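You operate a simulated robot arm through the tools that you are given. There is no shell and no other tool.

You are at the controls of a simulated two-armed robot. One attempt, no reset.

Task
Take the green holder and the short rod down and put them away.
Fine: the holder goes into the clamp drawer, which ends shut; the rod is unscrewed and stands in the yellow rest.

Only the result counts: the job must be done as asked and must still hold three seconds after the hand-in. Knocking over, shifting, dropping, spilling or breaking anything else fails it.

Robot
Two 7-joint arms with fingered hands on one trunk that stands fixed in place. Base frame: the origin is at the foot of the trunk, x ahead of it, y to its left, z up. Lengths are in m, angles in degrees, forces in N, time in s.
The left shoulder is at [0.021, 0.215, 1.348], the right one opposite. With the tool pointing down near the work surface each hand reaches from about 0.1 to 0.64 m from the base axis, measured 20 degrees to its own side. Payload 3.6 kg a hand.
The tool frame of a hand sits at the grasp point between the pads (the TCP): z along the fingers, y along the line on which they close. The tips reach 0.022 m beyond it. The gripper opens to 0.132 m; its body begins 0.06 m behind the TCP. The gripper is a hand of 4 fingers: y runs from the thumb to the fingers, the wrist lies at [0, 0, -0.203] in the tool frame.
Orientation is that of the tool frame in the base frame, as a unit quaternion [x, y, z, w]. With the fingers straight down and closing along the base's y, the tool's x points along the base's -x, its y along +y and its z along -z.

Tools
- The arms move only by the tool move_arm. It takes "left_moves", "right_moves" or both (then of equal length, played together; a hand with none holds still); each is a list that holds one entry, the list of rows, each a list of 6 numbers: the shift along the tool's x, y, z in units of 40 mm (1.0 is 40 mm), then the turn, a rotation vector about the tool's x, y, z in units of 4 degrees (1.0 is 4 degrees). In form: [[[x, y, z, wx, wy, wz], ...]]. A call has 1 to 20 rows; each row shifts and turns the commanded pose from where the row before left it, along the tool's axes as they then stand. A call with a number of a shift or a turn outside -1 to 1 is refused whole. A row lasts 0.2 s, in which the tool goes at most 0.05 m and 8.6 degrees; a call with a longer step from one row to the next is refused whole. Where a pose cannot be reached the arm comes as near as it can. A force on the tool above 90 N (or 10 N above the force at the start of the call, whichever is more), or a blocked arm, ends the call early, and 0.2 s more pass. In this call time passes only in rows, and 0.2 s behind the last. The reply holds the time, the measured pose of the TCP, the force on the tool along the base axes, the opening and the grip force, in the units named above and with some noise, with the torque about the TCP (base axes, N m) and any sound that the robot's microphone picked up.
- Cameras (640 x 400 px; columns grow to the right, rows downward): "scene" is now at [0.1588, 0.0402, 1.261]; the picture's right is [0.44, -0.90, -0.00], its down [-0.33, -0.16, -0.93] and it looks along [0.84, 0.41, -0.37] (base axes); focal length 214 px, centre (320, 200). "left" rides on the left gripper at [-0.053, -0.053, -0.084] in its tool frame; the picture's right is [0.71, -0.71, 0.00], its down [0.53, 0.53, -0.67] and it looks along [0.47, 0.47, 0.74] (tool axes); focal length 247 px, centre (320, 200). "right" rides on the right gripper at [0.053, -0.053, -0.084] in its tool frame; the picture's right is [0.71, 0.71, 0.00], its down [-0.53, 0.53, -0.67] and it looks along [-0.47, 0.47, 0.74] (tool axes); focal length 247 px, centre (320, 200). There is no depth. A picture from a camera that has moved, and an enlarged one, comes with that camera's place and axes in the base frame and with its lens.
- capture(camera): a new picture of that camera. It takes no simulated time.
- move_column(by): moves the trunk up (or, below 0, down) by that many m; the arms and the scene camera ride with it, the base frame stays. It gives what a move gives, with no picture.
- finger_targets(finger1, finger2, finger3, thumb_bend, hand): sets how far each is bent, from 0 (flat) to 1 (curled in); at 0.3 the hand is open as for a grip, at 0.7 the pads meet at the TCP. One left out holds its place. A second passes; each finger stops where it meets its share of the squeeze, and holds until it gets a number again. It is the only way to open and close the hand. It gives what a move gives, with no picture; readings hold the bend of each and the force on the fingers (four entries, about 0 where the hand has none), thumb and palm.
- pan_tilt(pan, tilt): turns the head with the scene camera to pan (to the left, within 60 degrees either way) and tilt (down, from -29 to 69), counted from straight ahead of the robot (the tilt from the chest, where the trunk bows). It gives what a move gives.
- enlarge(camera, box): a new picture of the part [left, top, right, bottom] of that camera's present view, enlarged. It takes no simulated time.
- job_done(): hands the job in; it is judged then, once.

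Places have to be worked out from the pictures, the camera data and where the tool is seen. Open the grippers and draw the arms clear of the work before you hand the job in, unless the task says otherwise.

The tools are called after "Call:" as a command line: name --argument value ..., lists and objects as JSON in quotes. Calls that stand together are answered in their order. move_arm: Moves the arms, as the interface text tells. Its arguments: {"type":"object","properties":{"left_moves":{"type":"array"},"right_moves":{"type":"array"}},"required":[]} The other tools are called the same way: move_column (by) moves the trunk up or down; finger_targets (finger1, finger2, finger3, thumb_bend, hand) moves the fingers one by one; pan_tilt (pan, tilt) turns the head that bears the scene camera; capture (camera) takes a picture; enlarge (camera, box) takes an enlarged picture of a part of a camera's view; job_done () hands the job in.

At the start:

```text
clock: 0.0
left_tool_pos: [0.2603, 0.3272, 1.3938]
left_orientation: [0.001, 1.0, 0.0, 0.0]
left_force: [0.7, 0.1, -0.1]
left_torque: [0.01, 0.01, 0.01]
left_grip_width: 0.1318
left_grasp_force: 0.0
left_shape: jaw
left_bend: [0.3, 0.3, 0.3, 0.3]
left_finger forces: [0.1, 0.0, 0.0, 0.0, 0.1, 0.1]
right_tool_pos: [0.3536, 0.0245, 1.4011]
right_orientation: [0.0, 1.0, 0.001, 0.0]
right_force: [-0.2, -0.6, -0.2]
right_torque: [-0.01, 0.01, 0.0]
right_grip_width: 0.1319
right_grasp_force: 0.1
right_shape: jaw
right_bend: [0.3, 0.3, 0.3, 0.3]
right_finger forces: [0.0, 0.1, 0.1, 0.1, 0.0, 0.0]
trunk travel left (down, up): [-0.625, 0.051]
head pan, tilt (commanded): [26.0, 21.4]
```

scene: 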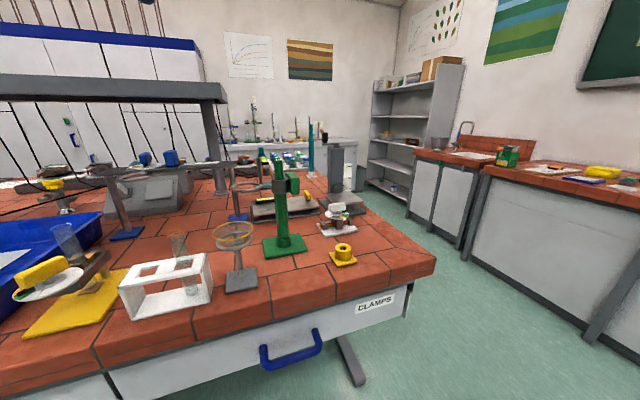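
right: 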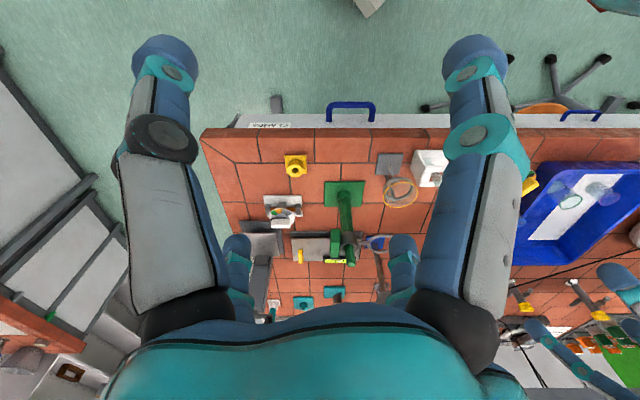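
left: 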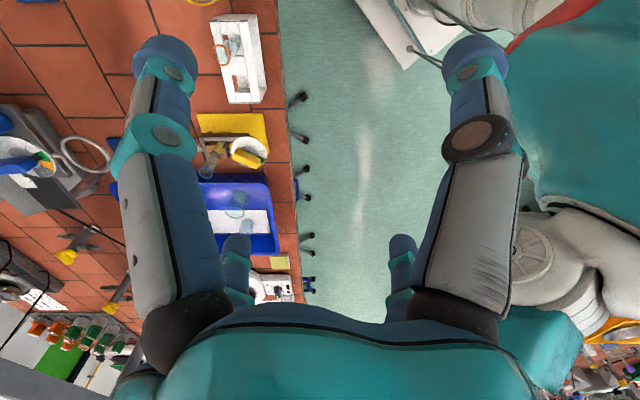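

I start by looking closely at the green stand, the holder, the rod, the yellow rest and the drawer. I enlarge parts of the scene view.

Call:
enlarge --camera "scene" --box '[200, 130, 400, 280]'

Call:
enlarge --camera "scene" --box '[220, 240, 460, 400]'

Call:
enlarge --camera "right" --box '[220, 90, 460, 320]'

```text
2.67 times, centred on (300, 205) of scene
camera zoom: at [0.1588, 0.0402, 1.261], right [0.44, -0.9, 0.0], down [-0.33, -0.16, -0.93], along [0.84, 0.41, -0.37], focal length 572 px, centre (373, 187)
```

zoom: 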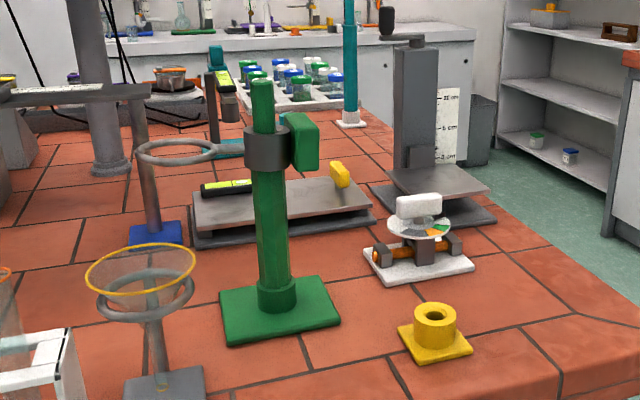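

```text
2.50 times, centred on (340, 320) of scene
camera zoom: at [0.1588, 0.0402, 1.261], right [0.44, -0.9, 0.0], down [-0.33, -0.16, -0.93], along [0.84, 0.41, -0.37], focal length 536 px, centre (270, -100)
```

zoom: 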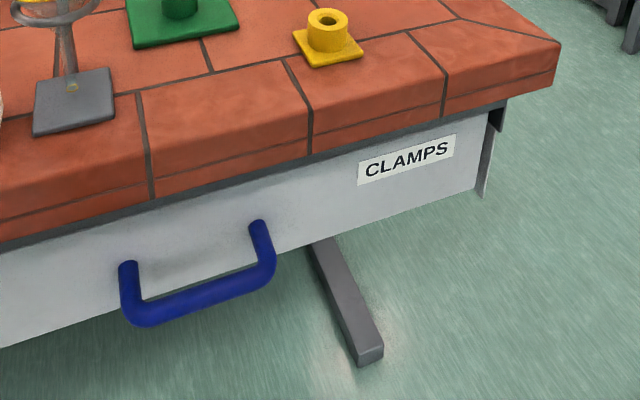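

```text
1.74 times, centred on (340, 205) of right
camera zoom: at [0.3018, -0.0285, 1.4848], right [-0.71, 0.71, 0.0], down [0.53, 0.53, 0.67], along [0.47, 0.47, -0.74], focal length 430 px, centre (285, 191)
```

zoom: 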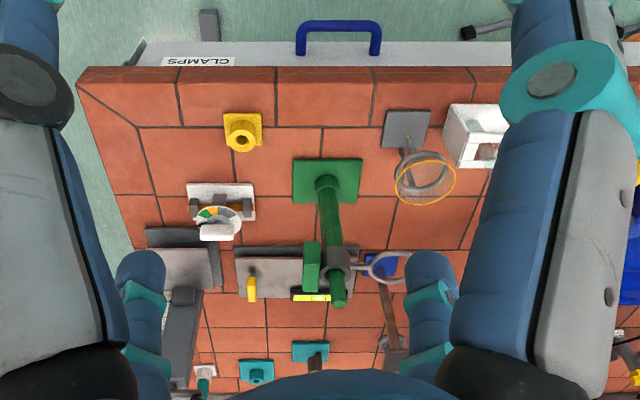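

The bench edge seems to run at about 45° to my axes, with the stand near (0.63, 0.39) and the rest near (0.63, 0.20). I zoom in hard on the stand's top and the drawer to understand the parts.

Call:
enlarge --camera "scene" --box '[260, 145, 324, 185]'

Call:
enlarge --camera "scene" --box '[260, 180, 372, 270]'

Call:
enlarge --camera "right" --box '[310, 170, 400, 270]'

Call:
enlarge --camera "right" --box '[200, 90, 440, 190]'

```text
10.00 times, centred on (292, 165) of scene
camera zoom: at [0.1588, 0.0402, 1.261], right [0.44, -0.9, 0.0], down [-0.33, -0.16, -0.93], along [0.84, 0.41, -0.37], focal length 2145 px, centre (600, 550)
```

zoom: 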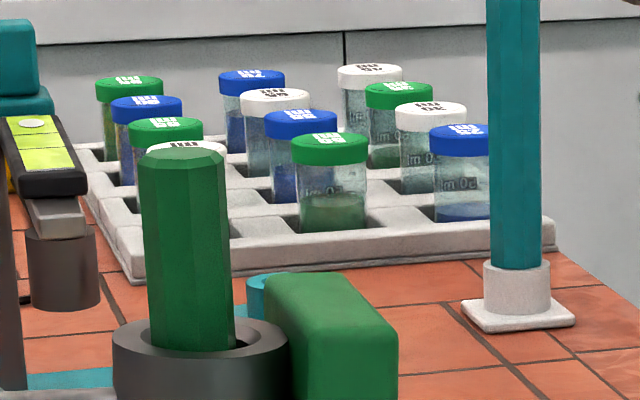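

```text
4.44 times, centred on (316, 225) of scene
camera zoom: at [0.1588, 0.0402, 1.261], right [0.44, -0.9, 0.0], down [-0.33, -0.16, -0.93], along [0.84, 0.41, -0.37], focal length 953 px, centre (338, 89)
```

zoom: 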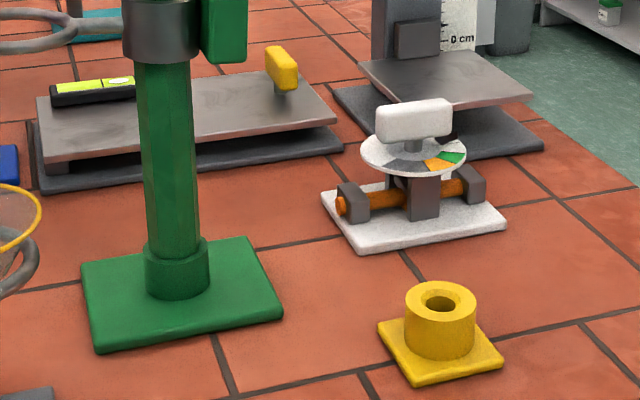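

```text
4.00 times, centred on (355, 220) of right
camera zoom: at [0.3018, -0.0285, 1.4848], right [-0.71, 0.71, 0.0], down [0.53, 0.53, 0.67], along [0.47, 0.47, -0.74], focal length 988 px, centre (180, 120)
```

zoom: 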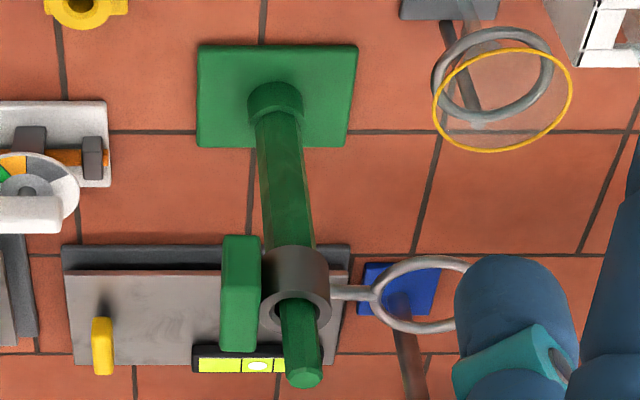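

```text
2.67 times, centred on (320, 140) of right
camera zoom: at [0.3018, -0.0285, 1.4848], right [-0.71, 0.71, 0.0], down [0.53, 0.53, 0.67], along [0.47, 0.47, -0.74], focal length 659 px, centre (320, 360)
```

zoom: 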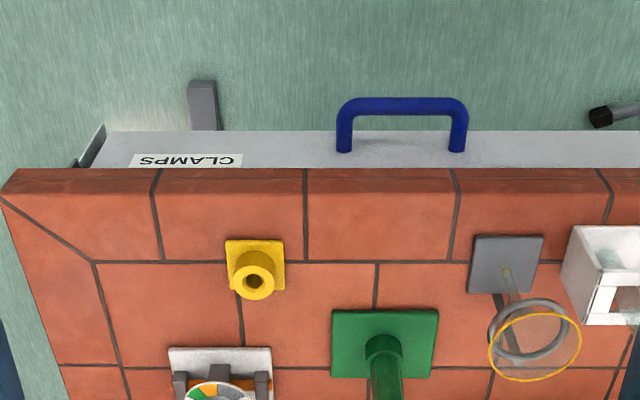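

The gray collar with the green block and ring arm seems to sit on the shoulder of the thick post, around a thinner short rod. I lower the trunk a little to get a second viewpoint for triangulation; both arms hang over free space in front of the bench edge.

Call:
move_column --by -0.2

Call:
capture --camera "scene"

```text
clock: 2.2
left_tool_pos: [0.26, 0.3273, 1.1935]
left_orientation: [0.0, 1.0, 0.0, 0.001]
left_force: [0.3, 0.4, -0.6]
left_torque: [0.01, -0.01, 0.0]
left_grip_width: 0.132
left_grasp_force: 0.1
left_shape: jaw
left_bend: [0.3, 0.3, 0.3, 0.3]
left_finger forces: [0.0, 0.1, 0.0, 0.0, 0.1, 0.0]
right_tool_pos: [0.3533, 0.025, 1.2016]
right_orientation: [0.0, 1.0, -0.001, 0.0]
right_force: [-0.4, 0.3, 0.1]
right_torque: [-0.02, 0.03, 0.0]
right_grip_width: 0.1317
right_grasp_force: 0.2
right_shape: jaw
right_bend: [0.3, 0.3, 0.3, 0.3]
right_finger forces: [0.0, 0.0, 0.1, 0.0, 0.0, 0.0]
trunk travel left (down, up): [-0.425, 0.251]
head pan, tilt (commanded): [26.0, 21.4]
```

```text
taken
camera scene: at [0.1596, 0.0402, 1.0591], right [0.44, -0.9, 0.0], down [-0.33, -0.16, -0.93], along [0.84, 0.41, -0.37], focal length 214 px, centre (320, 200)
```

scene: 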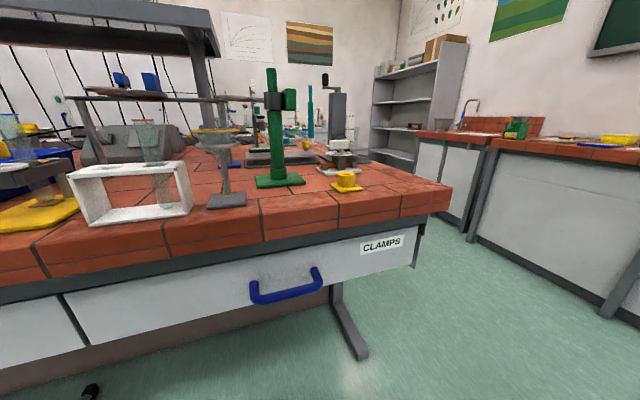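

Good second viewpoint. I zoom in on the stand top, rest, and handle from here.

Call:
enlarge --camera "scene" --box '[200, 60, 320, 135]'

Call:
enlarge --camera "scene" --box '[230, 130, 390, 230]'

Call:
enlarge --camera "scene" --box '[220, 180, 460, 330]'

Call:
capture --camera "left"

Call:
capture --camera "right"

```text
5.33 times, centred on (260, 98) of scene
camera zoom: at [0.1596, 0.0402, 1.0591], right [0.44, -0.9, 0.0], down [-0.33, -0.16, -0.93], along [0.84, 0.41, -0.37], focal length 1144 px, centre (640, 747)
```

zoom: 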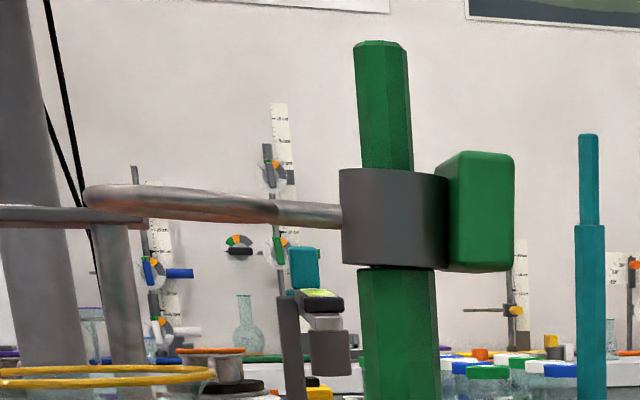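

```text
4.00 times, centred on (310, 180) of scene
camera zoom: at [0.1596, 0.0402, 1.0591], right [0.44, -0.9, 0.0], down [-0.33, -0.16, -0.93], along [0.84, 0.41, -0.37], focal length 858 px, centre (360, 280)
```

zoom: 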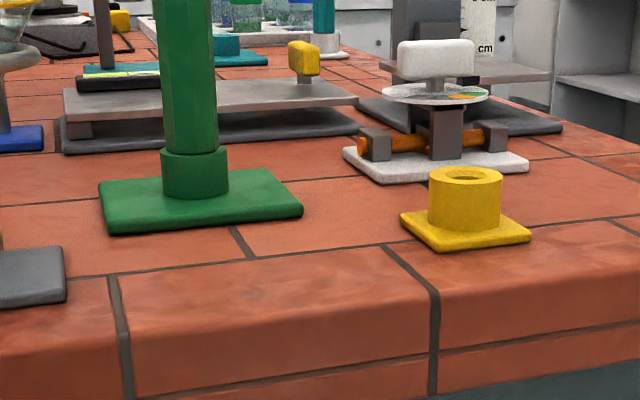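

```text
2.67 times, centred on (340, 255) of scene
camera zoom: at [0.1596, 0.0402, 1.0591], right [0.44, -0.9, 0.0], down [-0.33, -0.16, -0.93], along [0.84, 0.41, -0.37], focal length 572 px, centre (267, 53)
```

zoom: 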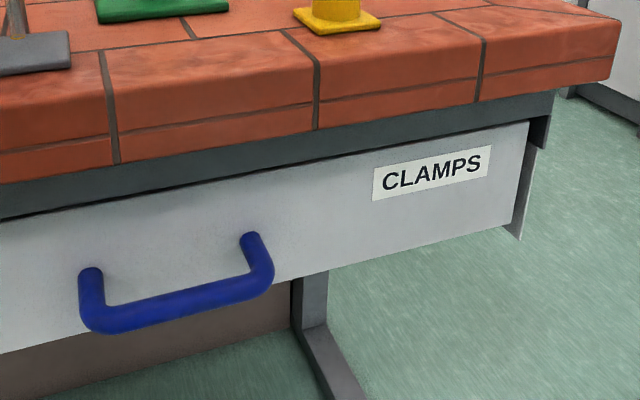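

```text
taken
camera left: at [0.313, 0.2745, 1.2764], right [-0.71, -0.71, 0.0], down [-0.53, 0.53, 0.67], along [-0.47, 0.47, -0.74], focal length 247 px, centre (320, 200)
```

left: 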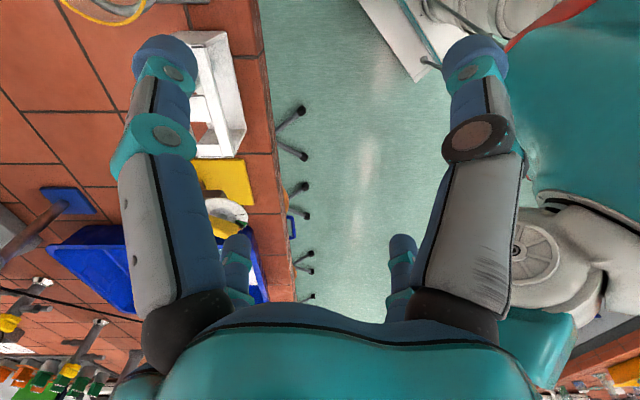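

```text
taken
camera right: at [0.3014, -0.0284, 1.2855], right [-0.71, 0.71, 0.0], down [0.53, 0.53, 0.67], along [0.47, 0.47, -0.74], focal length 247 px, centre (320, 200)
```

right: 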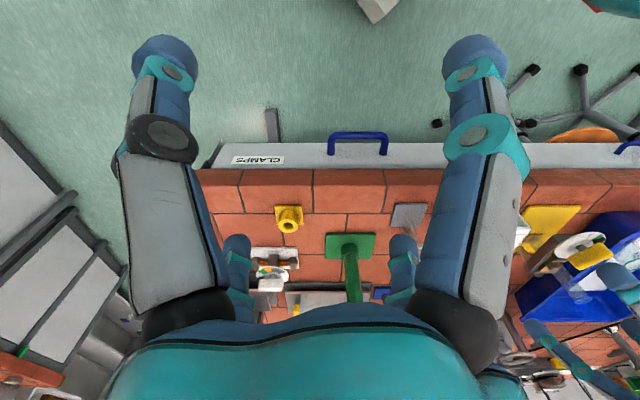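

Triangulating both views: rod top ≈ (0.597, 0.371, 1.156), collar z 1.072–1.107, and the handle bar ≈ (0.437, 0.250, 0.71) with the bench edge along (−0.71, 0.71). I move the right arm aside and curl the left hand's first finger to learn the finger layout.

Call:
move_arm --right_moves '[[[0, -1, 0, 0, 0, 0], [0, -1, 0, 0, 0, 0], [0, -1, 0, 0, 0, 0], [0, -1, 0, 0, 0, 0], [0, -1, 0, 0, 0, 0], [0, -1, 0, 0, 0, 0], [0, -1, 0, 0, 0, 0], [0, -1, 0, 0, 0, 0]]]'

Call:
finger_targets --hand "left" --finger1 0.5 --finger2 0.5 --finger3 0.5

Call:
capture --camera "left"

Call:
pan_tilt --pan 50 --tilt 25

Call:
capture --camera "scene"

```text
clock: 4.0
left_tool_pos: [0.26, 0.3275, 1.1931]
left_orientation: [0.0, 1.0, 0.0, 0.0]
left_force: [-0.2, -0.6, -0.3]
left_torque: [0.02, 0.0, 0.01]
left_grip_width: 0.1318
left_grasp_force: 0.1
left_shape: jaw
left_bend: [0.3, 0.3, 0.3, 0.3]
left_finger forces: [0.0, 0.1, 0.0, 0.0, 0.0, 0.0]
right_tool_pos: [0.3523, -0.2988, 1.1993]
right_orientation: [-0.001, 1.0, 0.0, 0.0]
right_force: [-0.7, -0.1, -1.1]
right_torque: [0.01, 0.0, -0.02]
right_grip_width: 0.1317
right_grasp_force: 0.0
right_shape: jaw
right_bend: [0.3, 0.3, 0.3, 0.3]
right_finger forces: [0.0, 0.0, 0.0, 0.0, 0.0, 0.0]
trunk travel left (down, up): [-0.425, 0.251]
head pan, tilt (commanded): [26.0, 21.4]
```

```text
clock: 5.0
left_tool_pos: [0.261, 0.3266, 1.1923]
left_orientation: [0.001, 1.0, 0.0, 0.001]
left_force: [-0.3, 0.4, -0.5]
left_torque: [-0.01, 0.03, 0.02]
left_grip_width: 0.068
left_grasp_force: 0.0
left_shape: fingers
left_bend: [0.5, 0.5, 0.5, 0.3]
left_finger forces: [0.0, 0.0, 0.0, 0.1, 0.1, 0.1]
right_tool_pos: [0.3534, -0.2972, 1.2006]
right_orientation: [0.001, 1.0, 0.0, 0.0]
right_force: [-0.3, 0.7, -0.2]
right_torque: [0.02, 0.01, 0.0]
right_grip_width: 0.1319
right_grasp_force: 0.0
right_shape: jaw
right_bend: [0.3, 0.3, 0.3, 0.3]
right_finger forces: [0.0, 0.1, 0.1, 0.1, 0.0, 0.1]
trunk travel left (down, up): [-0.425, 0.251]
head pan, tilt (commanded): [26.0, 21.4]
```

```text
taken
camera left: at [0.3132, 0.2746, 1.2763], right [-0.71, -0.71, 0.0], down [-0.53, 0.53, 0.67], along [-0.47, 0.47, -0.74], focal length 247 px, centre (320, 200)
```

left: 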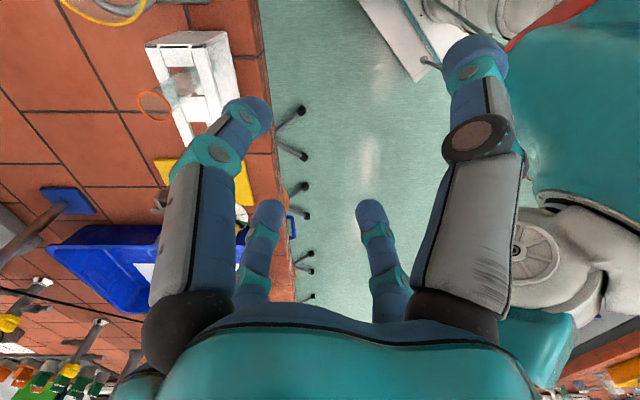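

```text
clock: 5.8
left_tool_pos: [0.2609, 0.3277, 1.1928]
left_orientation: [-0.001, 1.0, 0.0, 0.0]
left_force: [0.1, 0.0, 0.3]
left_torque: [-0.01, 0.02, -0.05]
left_grip_width: 0.0681
left_grasp_force: 0.1
left_shape: fingers
left_bend: [0.5, 0.5, 0.5, 0.3]
left_finger forces: [0.0, 0.0, 0.1, 0.0, 0.0, 0.0]
right_tool_pos: [0.3548, -0.299, 1.1997]
right_orientation: [0.0, 1.0, 0.0, 0.0]
right_force: [-0.3, 0.3, -0.3]
right_torque: [-0.01, -0.01, -0.01]
right_grip_width: 0.1319
right_grasp_force: 0.0
right_shape: jaw
right_bend: [0.3, 0.3, 0.3, 0.3]
right_finger forces: [0.0, 0.0, 0.0, 0.1, 0.1, 0.0]
trunk travel left (down, up): [-0.425, 0.251]
head pan, tilt (commanded): [50.0, 25.0]
```

```text
taken
camera scene: at [0.1354, 0.07, 1.0533], right [0.77, -0.64, 0.0], down [-0.27, -0.32, -0.91], along [0.58, 0.69, -0.42], focal length 214 px, centre (320, 200)
```

scene: 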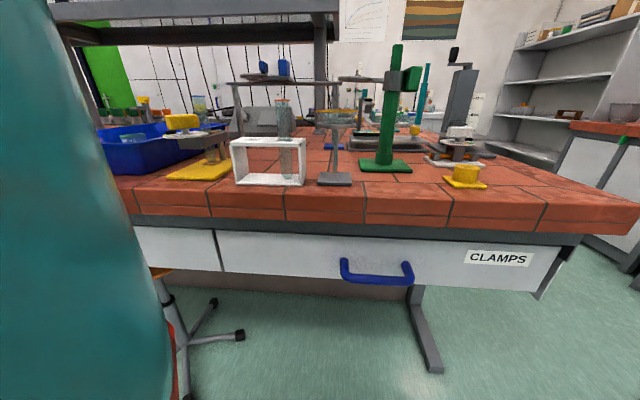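

Fingers 1–3 sit on the +y side and beyond, the thumb on −y. I bring the left hand to the free space in front of the bench, yawed 45° to line up with the bench, so the scene camera can see it well.

Call:
move_arm --left_moves '[[[-0.72, -0.85, 0.5, 0, 0, 0], [-0.72, -0.85, 0.5, 0, 0, 0], [-0.72, -0.85, 0.5, 0, 0, 0], [-0.72, -0.85, 0.5, 0, 0, 0], [0, 0, 0, 0, 0, 0.9375], [0, 0, 0, 0, 0, 0.9375], [0, 0, 0, 0, 0, 0.9375], [0, 0, 0, 0, 0, 0.9375], [0, 0, 0, 0, 0, 0.9375], [0, 0, 0, 0, 0, 0.9375], [0, 0, 0, 0, 0, 0.9375], [0, 0, 0, 0, 0, 0.9375], [0, 0, 0, 0, 0, 0.9375], [0, 0, 0, 0, 0, 0.9375], [0, 0, 0, 0, 0, 0.9375], [0, 0, 0, 0, 0, 0.9375]]]'

Call:
pan_tilt --pan 28 --tilt 0

Call:
capture --camera "scene"

Call:
capture --camera "left"

```text
clock: 9.2
left_tool_pos: [0.3606, 0.2134, 1.1249]
left_orientation: [0.38, 0.925, 0.0, 0.002]
left_force: [-0.6, -0.4, -0.3]
left_torque: [0.02, -0.02, -0.02]
left_grip_width: 0.068
left_grasp_force: 0.1
left_shape: fingers
left_bend: [0.5, 0.5, 0.5, 0.3]
left_finger forces: [0.0, 0.0, 0.0, 0.0, 0.0, 0.1]
left hand out of reach, approached as far as the arm can: row 4
right_tool_pos: [0.3533, -0.2981, 1.1995]
right_orientation: [0.0, 1.0, 0.0, 0.0]
right_force: [0.1, -0.3, -0.3]
right_torque: [0.02, -0.02, -0.01]
right_grip_width: 0.1319
right_grasp_force: 0.1
right_shape: jaw
right_bend: [0.3, 0.3, 0.3, 0.3]
right_finger forces: [0.0, 0.0, 0.0, 0.0, 0.1, 0.0]
trunk travel left (down, up): [-0.425, 0.251]
head pan, tilt (commanded): [50.0, 25.0]
```

```text
clock: 10.1
left_tool_pos: [0.3604, 0.2128, 1.123]
left_orientation: [0.38, 0.925, -0.001, 0.002]
left_force: [0.4, -0.2, 0.7]
left_torque: [-0.01, -0.01, -0.02]
left_grip_width: 0.0685
left_grasp_force: 0.1
left_shape: fingers
left_bend: [0.5, 0.5, 0.5, 0.3]
left_finger forces: [0.1, 0.1, 0.1, 0.0, 0.0, 0.1]
right_tool_pos: [0.3542, -0.2978, 1.1988]
right_orientation: [0.0, 1.0, 0.0, 0.0]
right_force: [0.2, -0.3, -0.5]
right_torque: [-0.02, 0.0, 0.01]
right_grip_width: 0.1318
right_grasp_force: 0.0
right_shape: jaw
right_bend: [0.3, 0.3, 0.3, 0.3]
right_finger forces: [0.0, 0.0, 0.0, 0.0, 0.0, 0.1]
trunk travel left (down, up): [-0.425, 0.251]
head pan, tilt (commanded): [28.0, 0.0]
```

```text
taken
camera scene: at [0.1558, 0.0418, 1.0935], right [0.47, -0.88, 0.0], down [0.0, 0.0, -1.0], along [0.88, 0.47, 0.0], focal length 214 px, centre (320, 200)
```

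scene: 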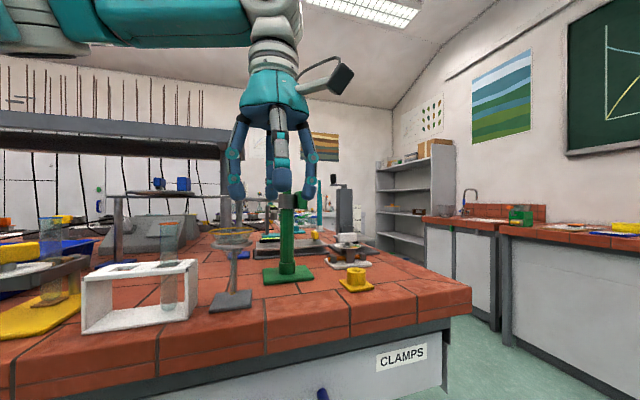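

```text
taken
camera left: at [0.3605, 0.139, 1.2068], right [-1.0, 0.0, 0.0], down [0.0, 0.75, 0.67], along [0.0, 0.67, -0.75], focal length 247 px, centre (320, 200)
```

left: 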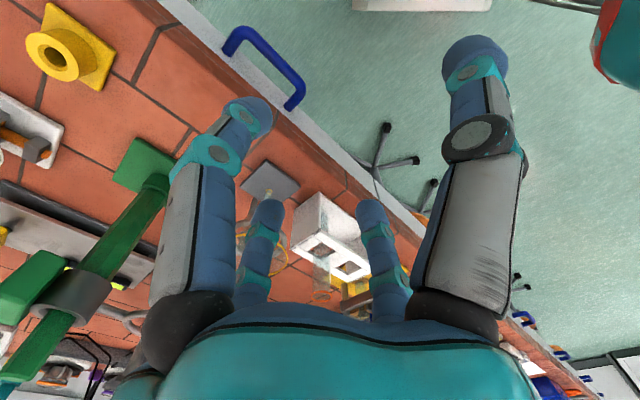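

The hand is now yawed 45° and visible. I enlarge it to see the finger arrangement, and look at the stand through the left camera.

Call:
enlarge --camera "scene" --box '[200, 80, 360, 210]'

Call:
enlarge --camera "left" --box '[0, 0, 320, 400]'

Call:
enlarge --camera "left" --box '[200, 0, 360, 120]'

```text
3.08 times, centred on (280, 145) of scene
camera zoom: at [0.1558, 0.0418, 1.0935], right [0.47, -0.88, 0.0], down [0.0, 0.0, -1.0], along [0.88, 0.47, 0.0], focal length 660 px, centre (443, 369)
```

zoom: 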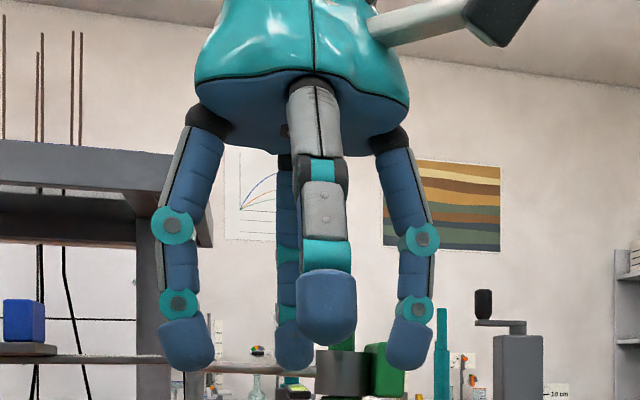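

```text
1.00 times, centred on (160, 200) of left (not enlarged: the box is as wide or as high as the picture)
camera zoom: at [0.3605, 0.139, 1.2068], right [-1.0, 0.0, 0.0], down [0.0, 0.75, 0.67], along [0.0, 0.67, -0.75], focal length 247 px, centre (480, 200)
```

zoom: 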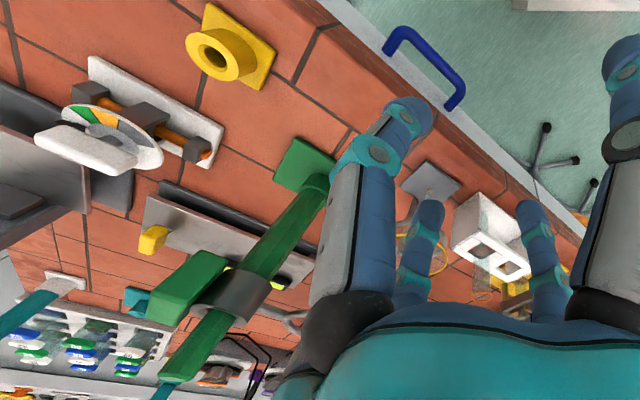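

```text
3.33 times, centred on (280, 60) of left
camera zoom: at [0.3605, 0.139, 1.2068], right [-1.0, 0.0, 0.0], down [0.0, 0.75, 0.67], along [0.0, 0.67, -0.75], focal length 823 px, centre (453, 667)
```

zoom: 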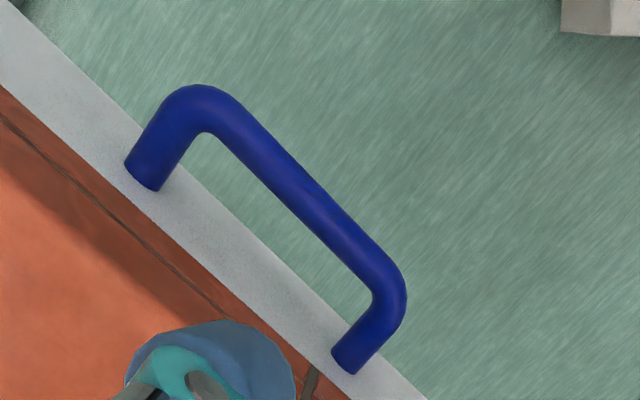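

The hand is a cross: thumb on −y, one finger on +y, and two on ±x. I open all of them flat to see how far they splay.

Call:
finger_targets --hand "left" --finger1 0.0 --finger2 0.3 --finger3 0.7 --thumb_bend 0.3

Call:
enlarge --camera "scene" --box '[180, 50, 380, 210]'

Call:
capture --camera "left"

```text
clock: 11.1
left_tool_pos: [0.3617, 0.2141, 1.124]
left_orientation: [0.381, 0.925, 0.0, 0.001]
left_force: [-0.6, -0.2, 0.7]
left_torque: [0.01, -0.01, 0.02]
left_grip_width: 0.108
left_grasp_force: 0.0
left_shape: fingers
left_bend: [0.01, 0.3, 0.7, 0.3]
left_finger forces: [0.0, 0.1, 0.0, 0.0, 0.0, 0.0]
right_tool_pos: [0.3534, -0.2974, 1.2001]
right_orientation: [0.0, 1.0, 0.0, -0.001]
right_force: [-0.2, -0.6, 0.5]
right_torque: [-0.04, 0.02, -0.03]
right_grip_width: 0.1319
right_grasp_force: 0.1
right_shape: jaw
right_bend: [0.3, 0.3, 0.3, 0.3]
right_finger forces: [0.1, 0.0, 0.0, 0.1, 0.0, 0.0]
trunk travel left (down, up): [-0.425, 0.251]
head pan, tilt (commanded): [28.0, 0.0]
```

```text
2.50 times, centred on (280, 130) of scene
camera zoom: at [0.1558, 0.0417, 1.0936], right [0.47, -0.88, 0.0], down [0.0, 0.0, -1.0], along [0.88, 0.47, 0.0], focal length 536 px, centre (420, 375)
```

zoom: 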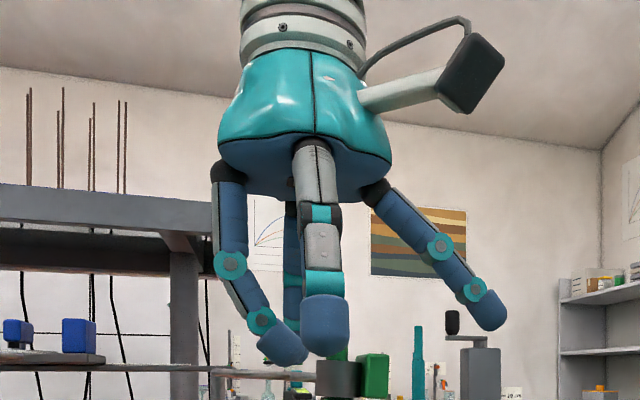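

```text
taken
camera left: at [0.3605, 0.139, 1.2068], right [-1.0, 0.0, 0.0], down [0.0, 0.75, 0.67], along [0.0, 0.67, -0.75], focal length 247 px, centre (320, 200)
```

left: 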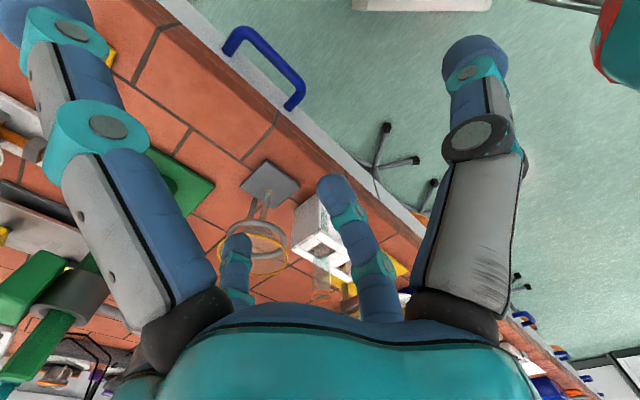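

Finger1 is on −x, finger2 on +y, finger3 on +x. Handle: bar ≈ v 0.486 (along the bench normal), z ≈ 0.712, posts at u ≈ −0.203/−0.064, panel at v ≈ 0.533. I lower the trunk, flatten the side fingers, and pitch the hand 45° toward the handle at a standoff.

Call:
move_column --by -0.1

Call:
finger_targets --hand "left" --finger1 0.0 --finger2 0.4 --finger3 0.0 --thumb_bend 0.3

Call:
move_arm --left_moves '[[[0, 0, 0, -0.9375, 0, 0], [0, 0, 0, -0.9375, 0, 0], [0, 0, 0, -0.9375, 0, 0], [0, 0, 0, -0.9375, 0, 0], [0, 0, 0, -0.9375, 0, 0], [0, 0, 0, -0.9375, 0, 0], [0, 0, 0, -0.9375, 0, 0], [0, 0, 0, -0.9375, 0, 0], [0, 0, 0, -0.9375, 0, 0], [0, 0, 0, -0.9375, 0, 0], [0, 0, 0, -0.9375, 0, 0], [0, 0, 0, -0.9375, 0, 0]]]'

Call:
capture --camera "scene"

```text
clock: 12.5
left_tool_pos: [0.3589, 0.2129, 1.024]
left_orientation: [0.383, 0.924, -0.001, 0.0]
left_force: [0.0, -0.4, -0.4]
left_torque: [-0.01, -0.04, -0.01]
left_grip_width: 0.1082
left_grasp_force: 0.1
left_shape: fingers
left_bend: [0.01, 0.3, 0.7, 0.3]
left_finger forces: [0.0, 0.1, 0.0, 0.1, 0.0, 0.0]
right_tool_pos: [0.353, -0.2961, 1.1013]
right_orientation: [0.0, 1.0, 0.0, -0.001]
right_force: [0.2, 0.7, 0.3]
right_torque: [0.02, -0.02, 0.0]
right_grip_width: 0.1319
right_grasp_force: 0.0
right_shape: jaw
right_bend: [0.3, 0.3, 0.3, 0.3]
right_finger forces: [0.0, 0.1, 0.1, 0.0, 0.0, 0.1]
trunk travel left (down, up): [-0.325, 0.351]
head pan, tilt (commanded): [28.0, 0.0]
```

```text
clock: 13.5
left_tool_pos: [0.3602, 0.2136, 1.0231]
left_orientation: [0.383, 0.924, 0.0, 0.0]
left_force: [0.1, 0.3, 0.1]
left_torque: [-0.01, -0.01, 0.02]
left_grip_width: 0.1079
left_grasp_force: 0.0
left_shape: fingers
left_bend: [0.01, 0.4, 0.01, 0.3]
left_finger forces: [0.0, 0.0, 0.0, 0.0, 0.0, 0.1]
right_tool_pos: [0.3545, -0.2951, 1.102]
right_orientation: [0.0, 1.0, 0.0, -0.001]
right_force: [0.1, -0.5, 0.8]
right_torque: [0.01, -0.02, 0.03]
right_grip_width: 0.1321
right_grasp_force: 0.0
right_shape: jaw
right_bend: [0.3, 0.3, 0.3, 0.3]
right_finger forces: [0.0, 0.1, 0.1, 0.0, 0.0, 0.2]
trunk travel left (down, up): [-0.325, 0.351]
head pan, tilt (commanded): [28.0, 0.0]
```

```text
clock: 16.1
left_tool_pos: [0.3663, 0.2763, 1.0502]
left_orientation: [0.354, 0.854, 0.353, 0.147]
left_force: [-0.1, 0.9, 0.8]
left_torque: [0.0, -0.01, 0.01]
left_grip_width: 0.108
left_grasp_force: 0.0
left_shape: fingers
left_bend: [0.01, 0.4, 0.01, 0.3]
left_finger forces: [0.0, 0.0, 0.0, 0.0, 0.0, 0.0]
left hand out of reach, approached as far as the arm can: row 3, 4, 5, 6, 7, 8, 9, 10, 12
right_tool_pos: [0.3533, -0.2964, 1.1012]
right_orientation: [0.0, 1.0, 0.0, -0.001]
right_force: [0.5, -0.7, -0.4]
right_torque: [-0.01, 0.01, -0.04]
right_grip_width: 0.1319
right_grasp_force: 0.1
right_shape: jaw
right_bend: [0.3, 0.3, 0.3, 0.3]
right_finger forces: [0.0, 0.0, 0.0, 0.0, 0.0, 0.0]
trunk travel left (down, up): [-0.325, 0.351]
head pan, tilt (commanded): [28.0, 0.0]
```

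```text
taken
camera scene: at [0.157, 0.0418, 0.9904], right [0.47, -0.88, 0.0], down [0.0, 0.0, -1.0], along [0.88, 0.47, 0.0], focal length 214 px, centre (320, 200)
```

scene: 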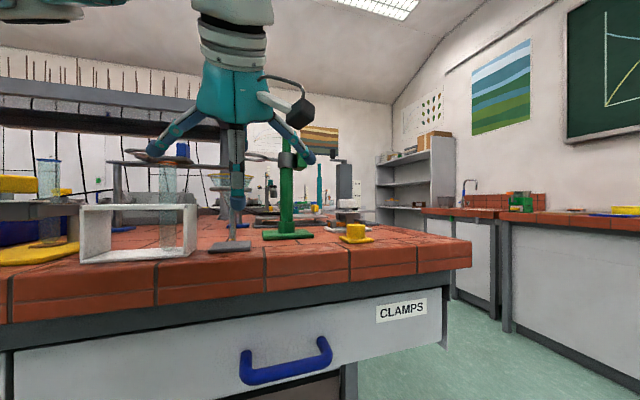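

The arm is near its inner limit up here (wrist too close to the shoulder), so I raise the trunk a bit and bring the hand back and down to the standoff in front of the handle.

Call:
move_column --by 0.1

Call:
move_arm --left_moves '[[[-0.44, -0.885, 0, 0, 0, 0], [-0.44, -0.885, 0, 0, 0, 0], [-0.14, -0.8, 0.6, 0, 0, 0], [-0.14, -0.8, 0.6, 0, 0, 0], [-0.14, -0.8, 0.6, 0, 0, 0], [-0.14, -0.8, 0.6, 0, 0, 0]]]'

Call:
capture --camera "left"

```text
clock: 17.4
left_tool_pos: [0.3674, 0.2787, 1.1518]
left_orientation: [0.353, 0.854, 0.352, 0.147]
left_force: [-0.1, -0.1, -0.4]
left_torque: [0.0, 0.0, 0.03]
left_grip_width: 0.1082
left_grasp_force: 0.1
left_shape: fingers
left_bend: [0.01, 0.4, 0.01, 0.3]
left_finger forces: [0.0, 0.1, 0.1, 0.0, 0.1, 0.1]
right_tool_pos: [0.3532, -0.2954, 1.2011]
right_orientation: [0.0, 1.0, 0.0, -0.001]
right_force: [0.3, -0.3, -0.8]
right_torque: [0.03, -0.01, 0.0]
right_grip_width: 0.1318
right_grasp_force: 0.1
right_shape: jaw
right_bend: [0.3, 0.3, 0.3, 0.3]
right_finger forces: [0.0, 0.0, 0.0, 0.1, 0.0, 0.0]
trunk travel left (down, up): [-0.425, 0.251]
head pan, tilt (commanded): [28.0, 0.0]
```

```text
clock: 18.8
left_tool_pos: [0.3578, 0.3149, 1.0187]
left_orientation: [0.353, 0.854, 0.352, 0.147]
left_force: [-0.6, -0.8, -0.2]
left_torque: [-0.02, 0.0, 0.01]
left_grip_width: 0.1078
left_grasp_force: 0.1
left_shape: fingers
left_bend: [0.01, 0.4, 0.01, 0.3]
left_finger forces: [0.0, 0.0, 0.0, 0.1, 0.0, 0.0]
left hand out of reach, approached as far as the arm can: row 1, 2, 3, 4, 5, 6
right_tool_pos: [0.3538, -0.2957, 1.2014]
right_orientation: [0.0, 1.0, 0.0, 0.0]
right_force: [0.1, 0.2, 0.3]
right_torque: [-0.01, 0.01, 0.01]
right_grip_width: 0.1318
right_grasp_force: 0.1
right_shape: jaw
right_bend: [0.3, 0.3, 0.3, 0.3]
right_finger forces: [0.1, 0.0, 0.0, 0.1, 0.0, 0.1]
trunk travel left (down, up): [-0.425, 0.251]
head pan, tilt (commanded): [28.0, 0.0]
```

```text
taken
camera left: at [0.3269, 0.2099, 1.0394], right [-0.85, 0.14, -0.5], down [-0.44, 0.3, 0.84], along [0.27, 0.94, -0.2], focal length 247 px, centre (320, 200)
```

left: 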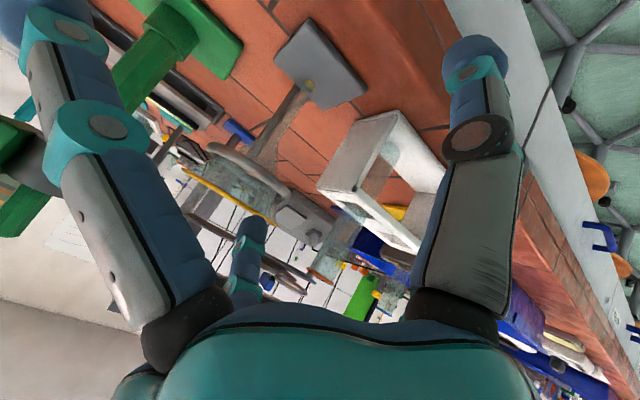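

The hand got stuck because it is too high relative to the shoulder. I raise the trunk back so the work is well below the shoulder, then try a short downward move to see how the arm follows.

Call:
move_column --by 0.2

Call:
move_arm --left_moves '[[[0, -0.7, 0.7, 0, 0, 0], [0, -0.7, 0.7, 0, 0, 0], [0, -0.7, 0.7, 0, 0, 0], [0, -0.7, 0.7, 0, 0, 0]]]'

Call:
capture --camera "scene"

```text
clock: 21.0
left_tool_pos: [0.3563, 0.3166, 1.2253]
left_orientation: [0.35, 0.853, 0.354, 0.153]
left_force: [-0.3, 0.5, 0.3]
left_torque: [0.02, 0.01, 0.0]
left_grip_width: 0.1081
left_grasp_force: 0.1
left_shape: fingers
left_bend: [0.01, 0.4, 0.01, 0.3]
left_finger forces: [0.0, 0.0, 0.1, 0.0, 0.1, 0.0]
right_tool_pos: [0.353, -0.2948, 1.4005]
right_orientation: [0.0, 1.0, 0.001, 0.0]
right_force: [0.3, -0.2, -0.3]
right_torque: [-0.04, -0.04, 0.02]
right_grip_width: 0.1317
right_grasp_force: 0.1
right_shape: jaw
right_bend: [0.3, 0.3, 0.3, 0.3]
right_finger forces: [0.0, 0.1, 0.0, 0.0, 0.0, 0.1]
trunk travel left (down, up): [-0.625, 0.051]
head pan, tilt (commanded): [28.0, 0.0]
```

```text
clock: 22.0
left_tool_pos: [0.3449, 0.3899, 1.1306]
left_orientation: [0.351, 0.853, 0.353, 0.155]
left_force: [0.2, -0.4, -0.9]
left_torque: [-0.02, -0.01, 0.02]
left_grip_width: 0.1081
left_grasp_force: 0.1
left_shape: fingers
left_bend: [0.01, 0.4, 0.01, 0.3]
left_finger forces: [0.0, 0.0, 0.0, 0.0, 0.1, 0.0]
left hand out of reach, approached as far as the arm can: row 1, 2, 3, 4
right_tool_pos: [0.353, -0.2954, 1.4004]
right_orientation: [0.0, 1.0, 0.0, 0.0]
right_force: [-0.6, 0.1, -0.5]
right_torque: [0.03, -0.03, -0.01]
right_grip_width: 0.1318
right_grasp_force: 0.1
right_shape: jaw
right_bend: [0.3, 0.3, 0.3, 0.3]
right_finger forces: [0.0, 0.1, 0.0, 0.0, 0.0, 0.1]
trunk travel left (down, up): [-0.625, 0.051]
head pan, tilt (commanded): [28.0, 0.0]
```

```text
taken
camera scene: at [0.1549, 0.0421, 1.2956], right [0.47, -0.88, 0.0], down [0.0, 0.0, -1.0], along [0.88, 0.47, 0.0], focal length 214 px, centre (320, 200)
```

scene: 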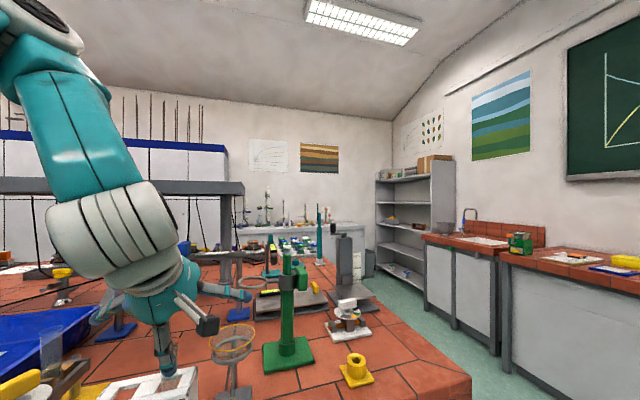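

The hand drifted over the bench instead of going straight down, so this pitch does not suit the arm. I go up and rotate the hand back to vertical.

Call:
move_arm --left_moves '[[[0, 0.7, -0.7, 0, 0, 0], [0, 0.7, -0.7, 0, 0, 0], [0, 0, 0, 0.9375, 0, 0], [0, 0, 0, 0.9375, 0, 0], [0, 0, 0, 0.9375, 0, 0], [0, 0, 0, 0.9375, 0, 0], [0, 0, 0, 0.9375, 0, 0], [0, 0, 0, 0.9375, 0, 0], [0, 0, 0, 0.9375, 0, 0], [0, 0, 0, 0.9375, 0, 0], [0, 0, 0, 0.9375, 0, 0], [0, 0, 0, 0.9375, 0, 0], [0, 0, 0, 0.9375, 0, 0], [0, 0, 0, 0.9375, 0, 0]]]'

Call:
capture --camera "scene"

```text
clock: 25.0
left_tool_pos: [0.3482, 0.388, 1.2045]
left_orientation: [0.383, 0.924, 0.001, 0.009]
left_force: [1.1, 0.1, -0.3]
left_torque: [0.0, 0.0, 0.01]
left_grip_width: 0.1084
left_grasp_force: 0.2
left_shape: fingers
left_bend: [0.0, 0.4, 0.01, 0.3]
left_finger forces: [0.0, 0.0, 0.1, 0.0, 0.0, 0.0]
left hand out of reach, approached as far as the arm can: row 2
right_tool_pos: [0.3546, -0.2956, 1.4007]
right_orientation: [0.0, 1.0, 0.0, 0.0]
right_force: [-0.3, -0.3, 0.6]
right_torque: [0.0, 0.0, 0.01]
right_grip_width: 0.1319
right_grasp_force: 0.0
right_shape: jaw
right_bend: [0.3, 0.3, 0.3, 0.3]
right_finger forces: [0.0, 0.1, 0.1, 0.1, 0.0, 0.1]
trunk travel left (down, up): [-0.625, 0.051]
head pan, tilt (commanded): [28.0, 0.0]
```

```text
taken
camera scene: at [0.155, 0.0418, 1.2956], right [0.47, -0.88, 0.0], down [0.0, 0.0, -1.0], along [0.88, 0.47, 0.0], focal length 214 px, centre (320, 200)
```

scene: 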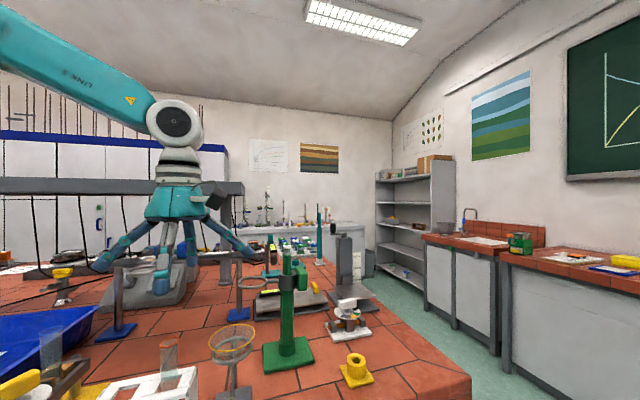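

The hand is vertical again at (0.348, 0.388, 1.20). I move it back in front of the bench edge, above the handle, keeping it vertical, and check it tracks.

Call:
move_arm --left_moves '[[[-0.81, -0.6, 0, 0, 0, 0], [-0.81, -0.6, 0, 0, 0, 0], [-0.81, -0.6, 0, 0, 0, 0], [-0.81, -0.6, 0, 0, 0, 0], [-0.81, -0.6, 0, 0, 0, 0], [0, 0, 0.85, 0, 0, 0], [0, 0, 0.85, 0, 0, 0], [0, 0, 0.85, 0, 0, 0]]]'

Call:
capture --camera "scene"

```text
clock: 26.8
left_tool_pos: [0.3372, 0.2626, 1.1355]
left_orientation: [0.382, 0.924, 0.0, 0.009]
left_force: [-0.4, -0.4, -0.3]
left_torque: [-0.01, 0.01, 0.04]
left_grip_width: 0.1081
left_grasp_force: 0.0
left_shape: fingers
left_bend: [0.0, 0.4, 0.01, 0.3]
left_finger forces: [0.1, 0.0, 0.0, 0.0, 0.0, 0.0]
left hand out of reach, approached as far as the arm can: row 4, 5, 6, 7, 8
right_tool_pos: [0.3534, -0.2949, 1.4019]
right_orientation: [0.0, 1.0, 0.0, 0.001]
right_force: [0.2, -1.1, -0.1]
right_torque: [0.01, -0.01, 0.01]
right_grip_width: 0.1319
right_grasp_force: 0.1
right_shape: jaw
right_bend: [0.3, 0.3, 0.3, 0.3]
right_finger forces: [0.0, 0.0, 0.1, 0.0, 0.0, 0.0]
trunk travel left (down, up): [-0.625, 0.051]
head pan, tilt (commanded): [28.0, 0.0]
```

```text
taken
camera scene: at [0.1549, 0.0422, 1.2956], right [0.47, -0.88, 0.0], down [0.0, 0.0, -1.0], along [0.88, 0.47, 0.0], focal length 214 px, centre (320, 200)
```

scene: 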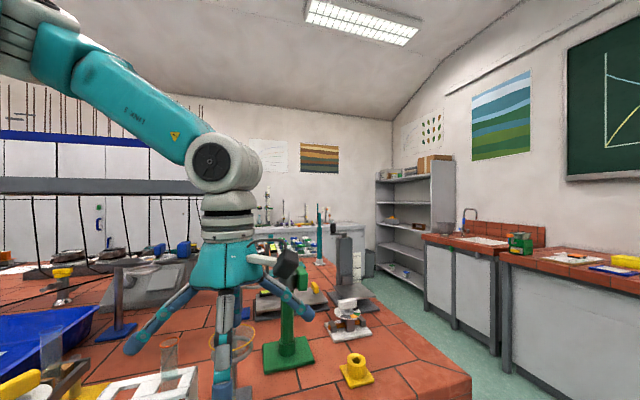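

Still blocked toward the right/down with this yaw, probably a wrist limit. I try turning the hand's yaw back to 0 and then moving right and down.

Call:
move_arm --left_moves '[[[0, 0, 0, 0, 0, -0.9375], [0, 0, 0, 0, 0, -0.9375], [0, 0, 0, 0, 0, -0.9375], [0, 0, 0, 0, 0, -0.9375], [0, 0, 0, 0, 0, -0.9375], [0, 0, 0, 0, 0, -0.9375], [0, 0, 0, 0, 0, -0.9375], [0, 0, 0, 0, 0, -0.9375], [0, 0, 0, 0, 0, -0.9375], [0, 0, 0, 0, 0, -0.9375], [0, 0, 0, 0, 0, -0.9375], [0, 0, 0, 0, 0, -0.9375], [-0.51, -0.93, 0, 0, 0, 0], [-0.51, -0.93, 0, 0, 0, 0], [0, 0, 0.85, 0, 0, 0], [0, 0, 0.85, 0, 0, 0], [0, 0, 0.85, 0, 0, 0]]]'

Call:
capture --camera "scene"

```text
clock: 30.4
left_tool_pos: [0.3221, 0.2853, 1.1017]
left_orientation: [0.0, 1.0, -0.003, 0.008]
left_force: [0.4, 0.3, 0.9]
left_torque: [-0.04, -0.02, 0.01]
left_grip_width: 0.1081
left_grasp_force: 0.1
left_shape: fingers
left_bend: [0.0, 0.4, 0.01, 0.3]
left_finger forces: [0.1, 0.0, 0.0, 0.0, 0.1, 0.0]
left hand out of reach, approached as far as the arm can: row 13, 14, 15, 16, 17
right_tool_pos: [0.3538, -0.2952, 1.4017]
right_orientation: [0.0, 1.0, 0.001, 0.0]
right_force: [0.2, -0.3, 0.0]
right_torque: [0.02, 0.02, -0.01]
right_grip_width: 0.1321
right_grasp_force: 0.1
right_shape: jaw
right_bend: [0.3, 0.3, 0.3, 0.3]
right_finger forces: [0.0, 0.0, 0.0, 0.0, 0.1, 0.0]
trunk travel left (down, up): [-0.625, 0.051]
head pan, tilt (commanded): [28.0, 0.0]
```

```text
taken
camera scene: at [0.1548, 0.0421, 1.2956], right [0.47, -0.88, 0.0], down [0.0, 0.0, -1.0], along [0.88, 0.47, 0.0], focal length 214 px, centre (320, 200)
```

scene: 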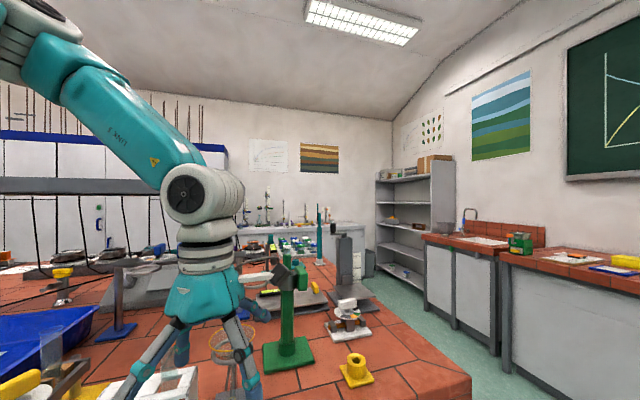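

The yaw makes no difference, so the limit lies in the upper arm or wrist bend. I look at the whole left arm to understand its configuration.

Call:
pan_tilt --pan 60 --tilt -10

Call:
capture --camera "scene"

Call:
capture --camera "right"

```text
clock: 31.3
left_tool_pos: [0.3222, 0.2858, 1.1009]
left_orientation: [0.001, 1.0, -0.003, 0.009]
left_force: [-0.2, 0.4, 0.3]
left_torque: [0.02, -0.03, -0.01]
left_grip_width: 0.1083
left_grasp_force: 0.1
left_shape: fingers
left_bend: [0.0, 0.4, 0.01, 0.3]
left_finger forces: [0.0, 0.0, 0.0, 0.0, 0.0, 0.0]
right_tool_pos: [0.3527, -0.2958, 1.4019]
right_orientation: [0.0, 1.0, 0.0, -0.001]
right_force: [0.0, -0.2, -0.1]
right_torque: [-0.02, 0.01, 0.02]
right_grip_width: 0.1318
right_grasp_force: 0.1
right_shape: jaw
right_bend: [0.3, 0.3, 0.3, 0.3]
right_finger forces: [0.0, 0.0, 0.1, 0.0, 0.1, 0.1]
trunk travel left (down, up): [-0.625, 0.051]
head pan, tilt (commanded): [60.0, -10.0]
```

```text
taken
camera scene: at [0.1177, 0.0725, 1.3109], right [0.87, -0.5, 0.0], down [0.09, 0.15, -0.98], along [0.49, 0.85, 0.17], focal length 214 px, centre (320, 200)
```

scene: 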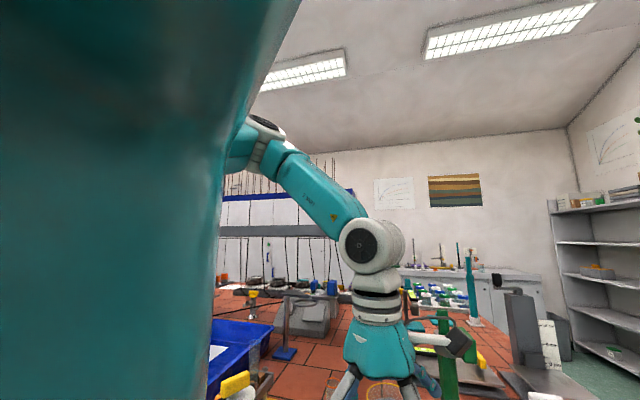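

```text
taken
camera right: at [0.3017, -0.3484, 1.4852], right [-0.71, 0.71, 0.0], down [0.53, 0.53, 0.67], along [0.47, 0.47, -0.74], focal length 247 px, centre (320, 200)
```

right: 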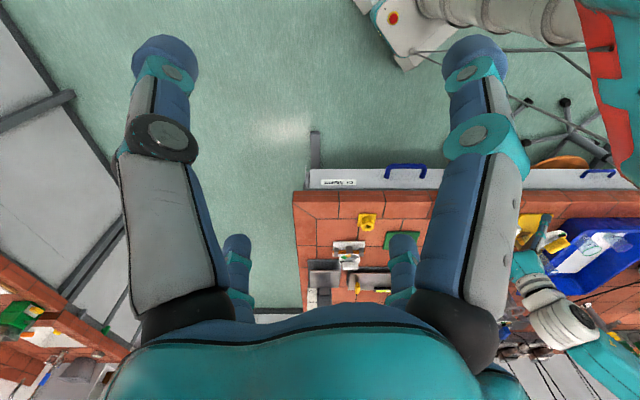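

The elbow sits high and out to the left, which seems to be a poor branch. I try a different route: up first, then right and forward, then down.

Call:
move_arm --left_moves '[[[0, 0, -1, 0, 0, 0], [0, 0, -1, 0, 0, 0], [0, 0, -1, 0, 0, 0], [0, 0, -1, 0, 0, 0], [0, 0, -1, 0, 0, 0], [0, 0, -1, 0, 0, 0], [-0.5, -0.85, 0, 0, 0, 0], [-0.5, -0.85, 0, 0, 0, 0], [-0.5, -0.85, 0, 0, 0, 0], [-0.5, -0.85, 0, 0, 0, 0]]]'

Call:
capture --camera "scene"

```text
clock: 33.5
left_tool_pos: [0.3562, 0.2173, 1.3418]
left_orientation: [0.0, 1.0, -0.002, 0.008]
left_force: [-0.5, -0.2, 1.0]
left_torque: [-0.05, -0.02, 0.0]
left_grip_width: 0.1085
left_grasp_force: 0.0
left_shape: fingers
left_bend: [0.0, 0.4, 0.01, 0.3]
left_finger forces: [0.1, 0.0, 0.0, 0.0, 0.0, 0.1]
left hand out of reach, approached as far as the arm can: row 9, 10
right_tool_pos: [0.3534, -0.2968, 1.4015]
right_orientation: [0.0, 1.0, 0.0, 0.0]
right_force: [-0.2, 0.8, -0.3]
right_torque: [0.0, 0.0, -0.03]
right_grip_width: 0.132
right_grasp_force: 0.0
right_shape: jaw
right_bend: [0.3, 0.3, 0.3, 0.3]
right_finger forces: [0.0, 0.0, 0.0, 0.1, 0.1, 0.0]
trunk travel left (down, up): [-0.625, 0.051]
head pan, tilt (commanded): [60.0, -10.0]
```

```text
taken
camera scene: at [0.1178, 0.0729, 1.3109], right [0.87, -0.5, 0.0], down [0.09, 0.15, -0.98], along [0.49, 0.85, 0.17], focal length 214 px, centre (320, 200)
```

scene: 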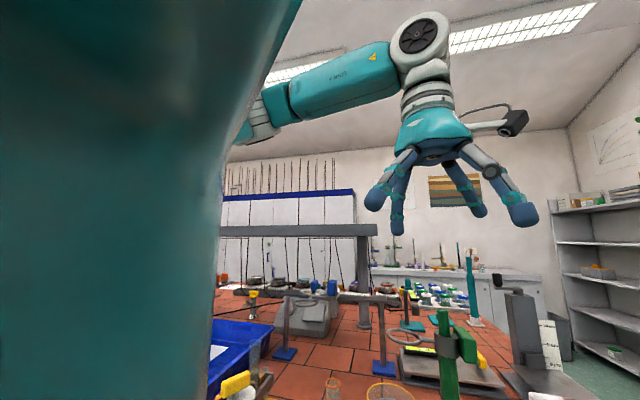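

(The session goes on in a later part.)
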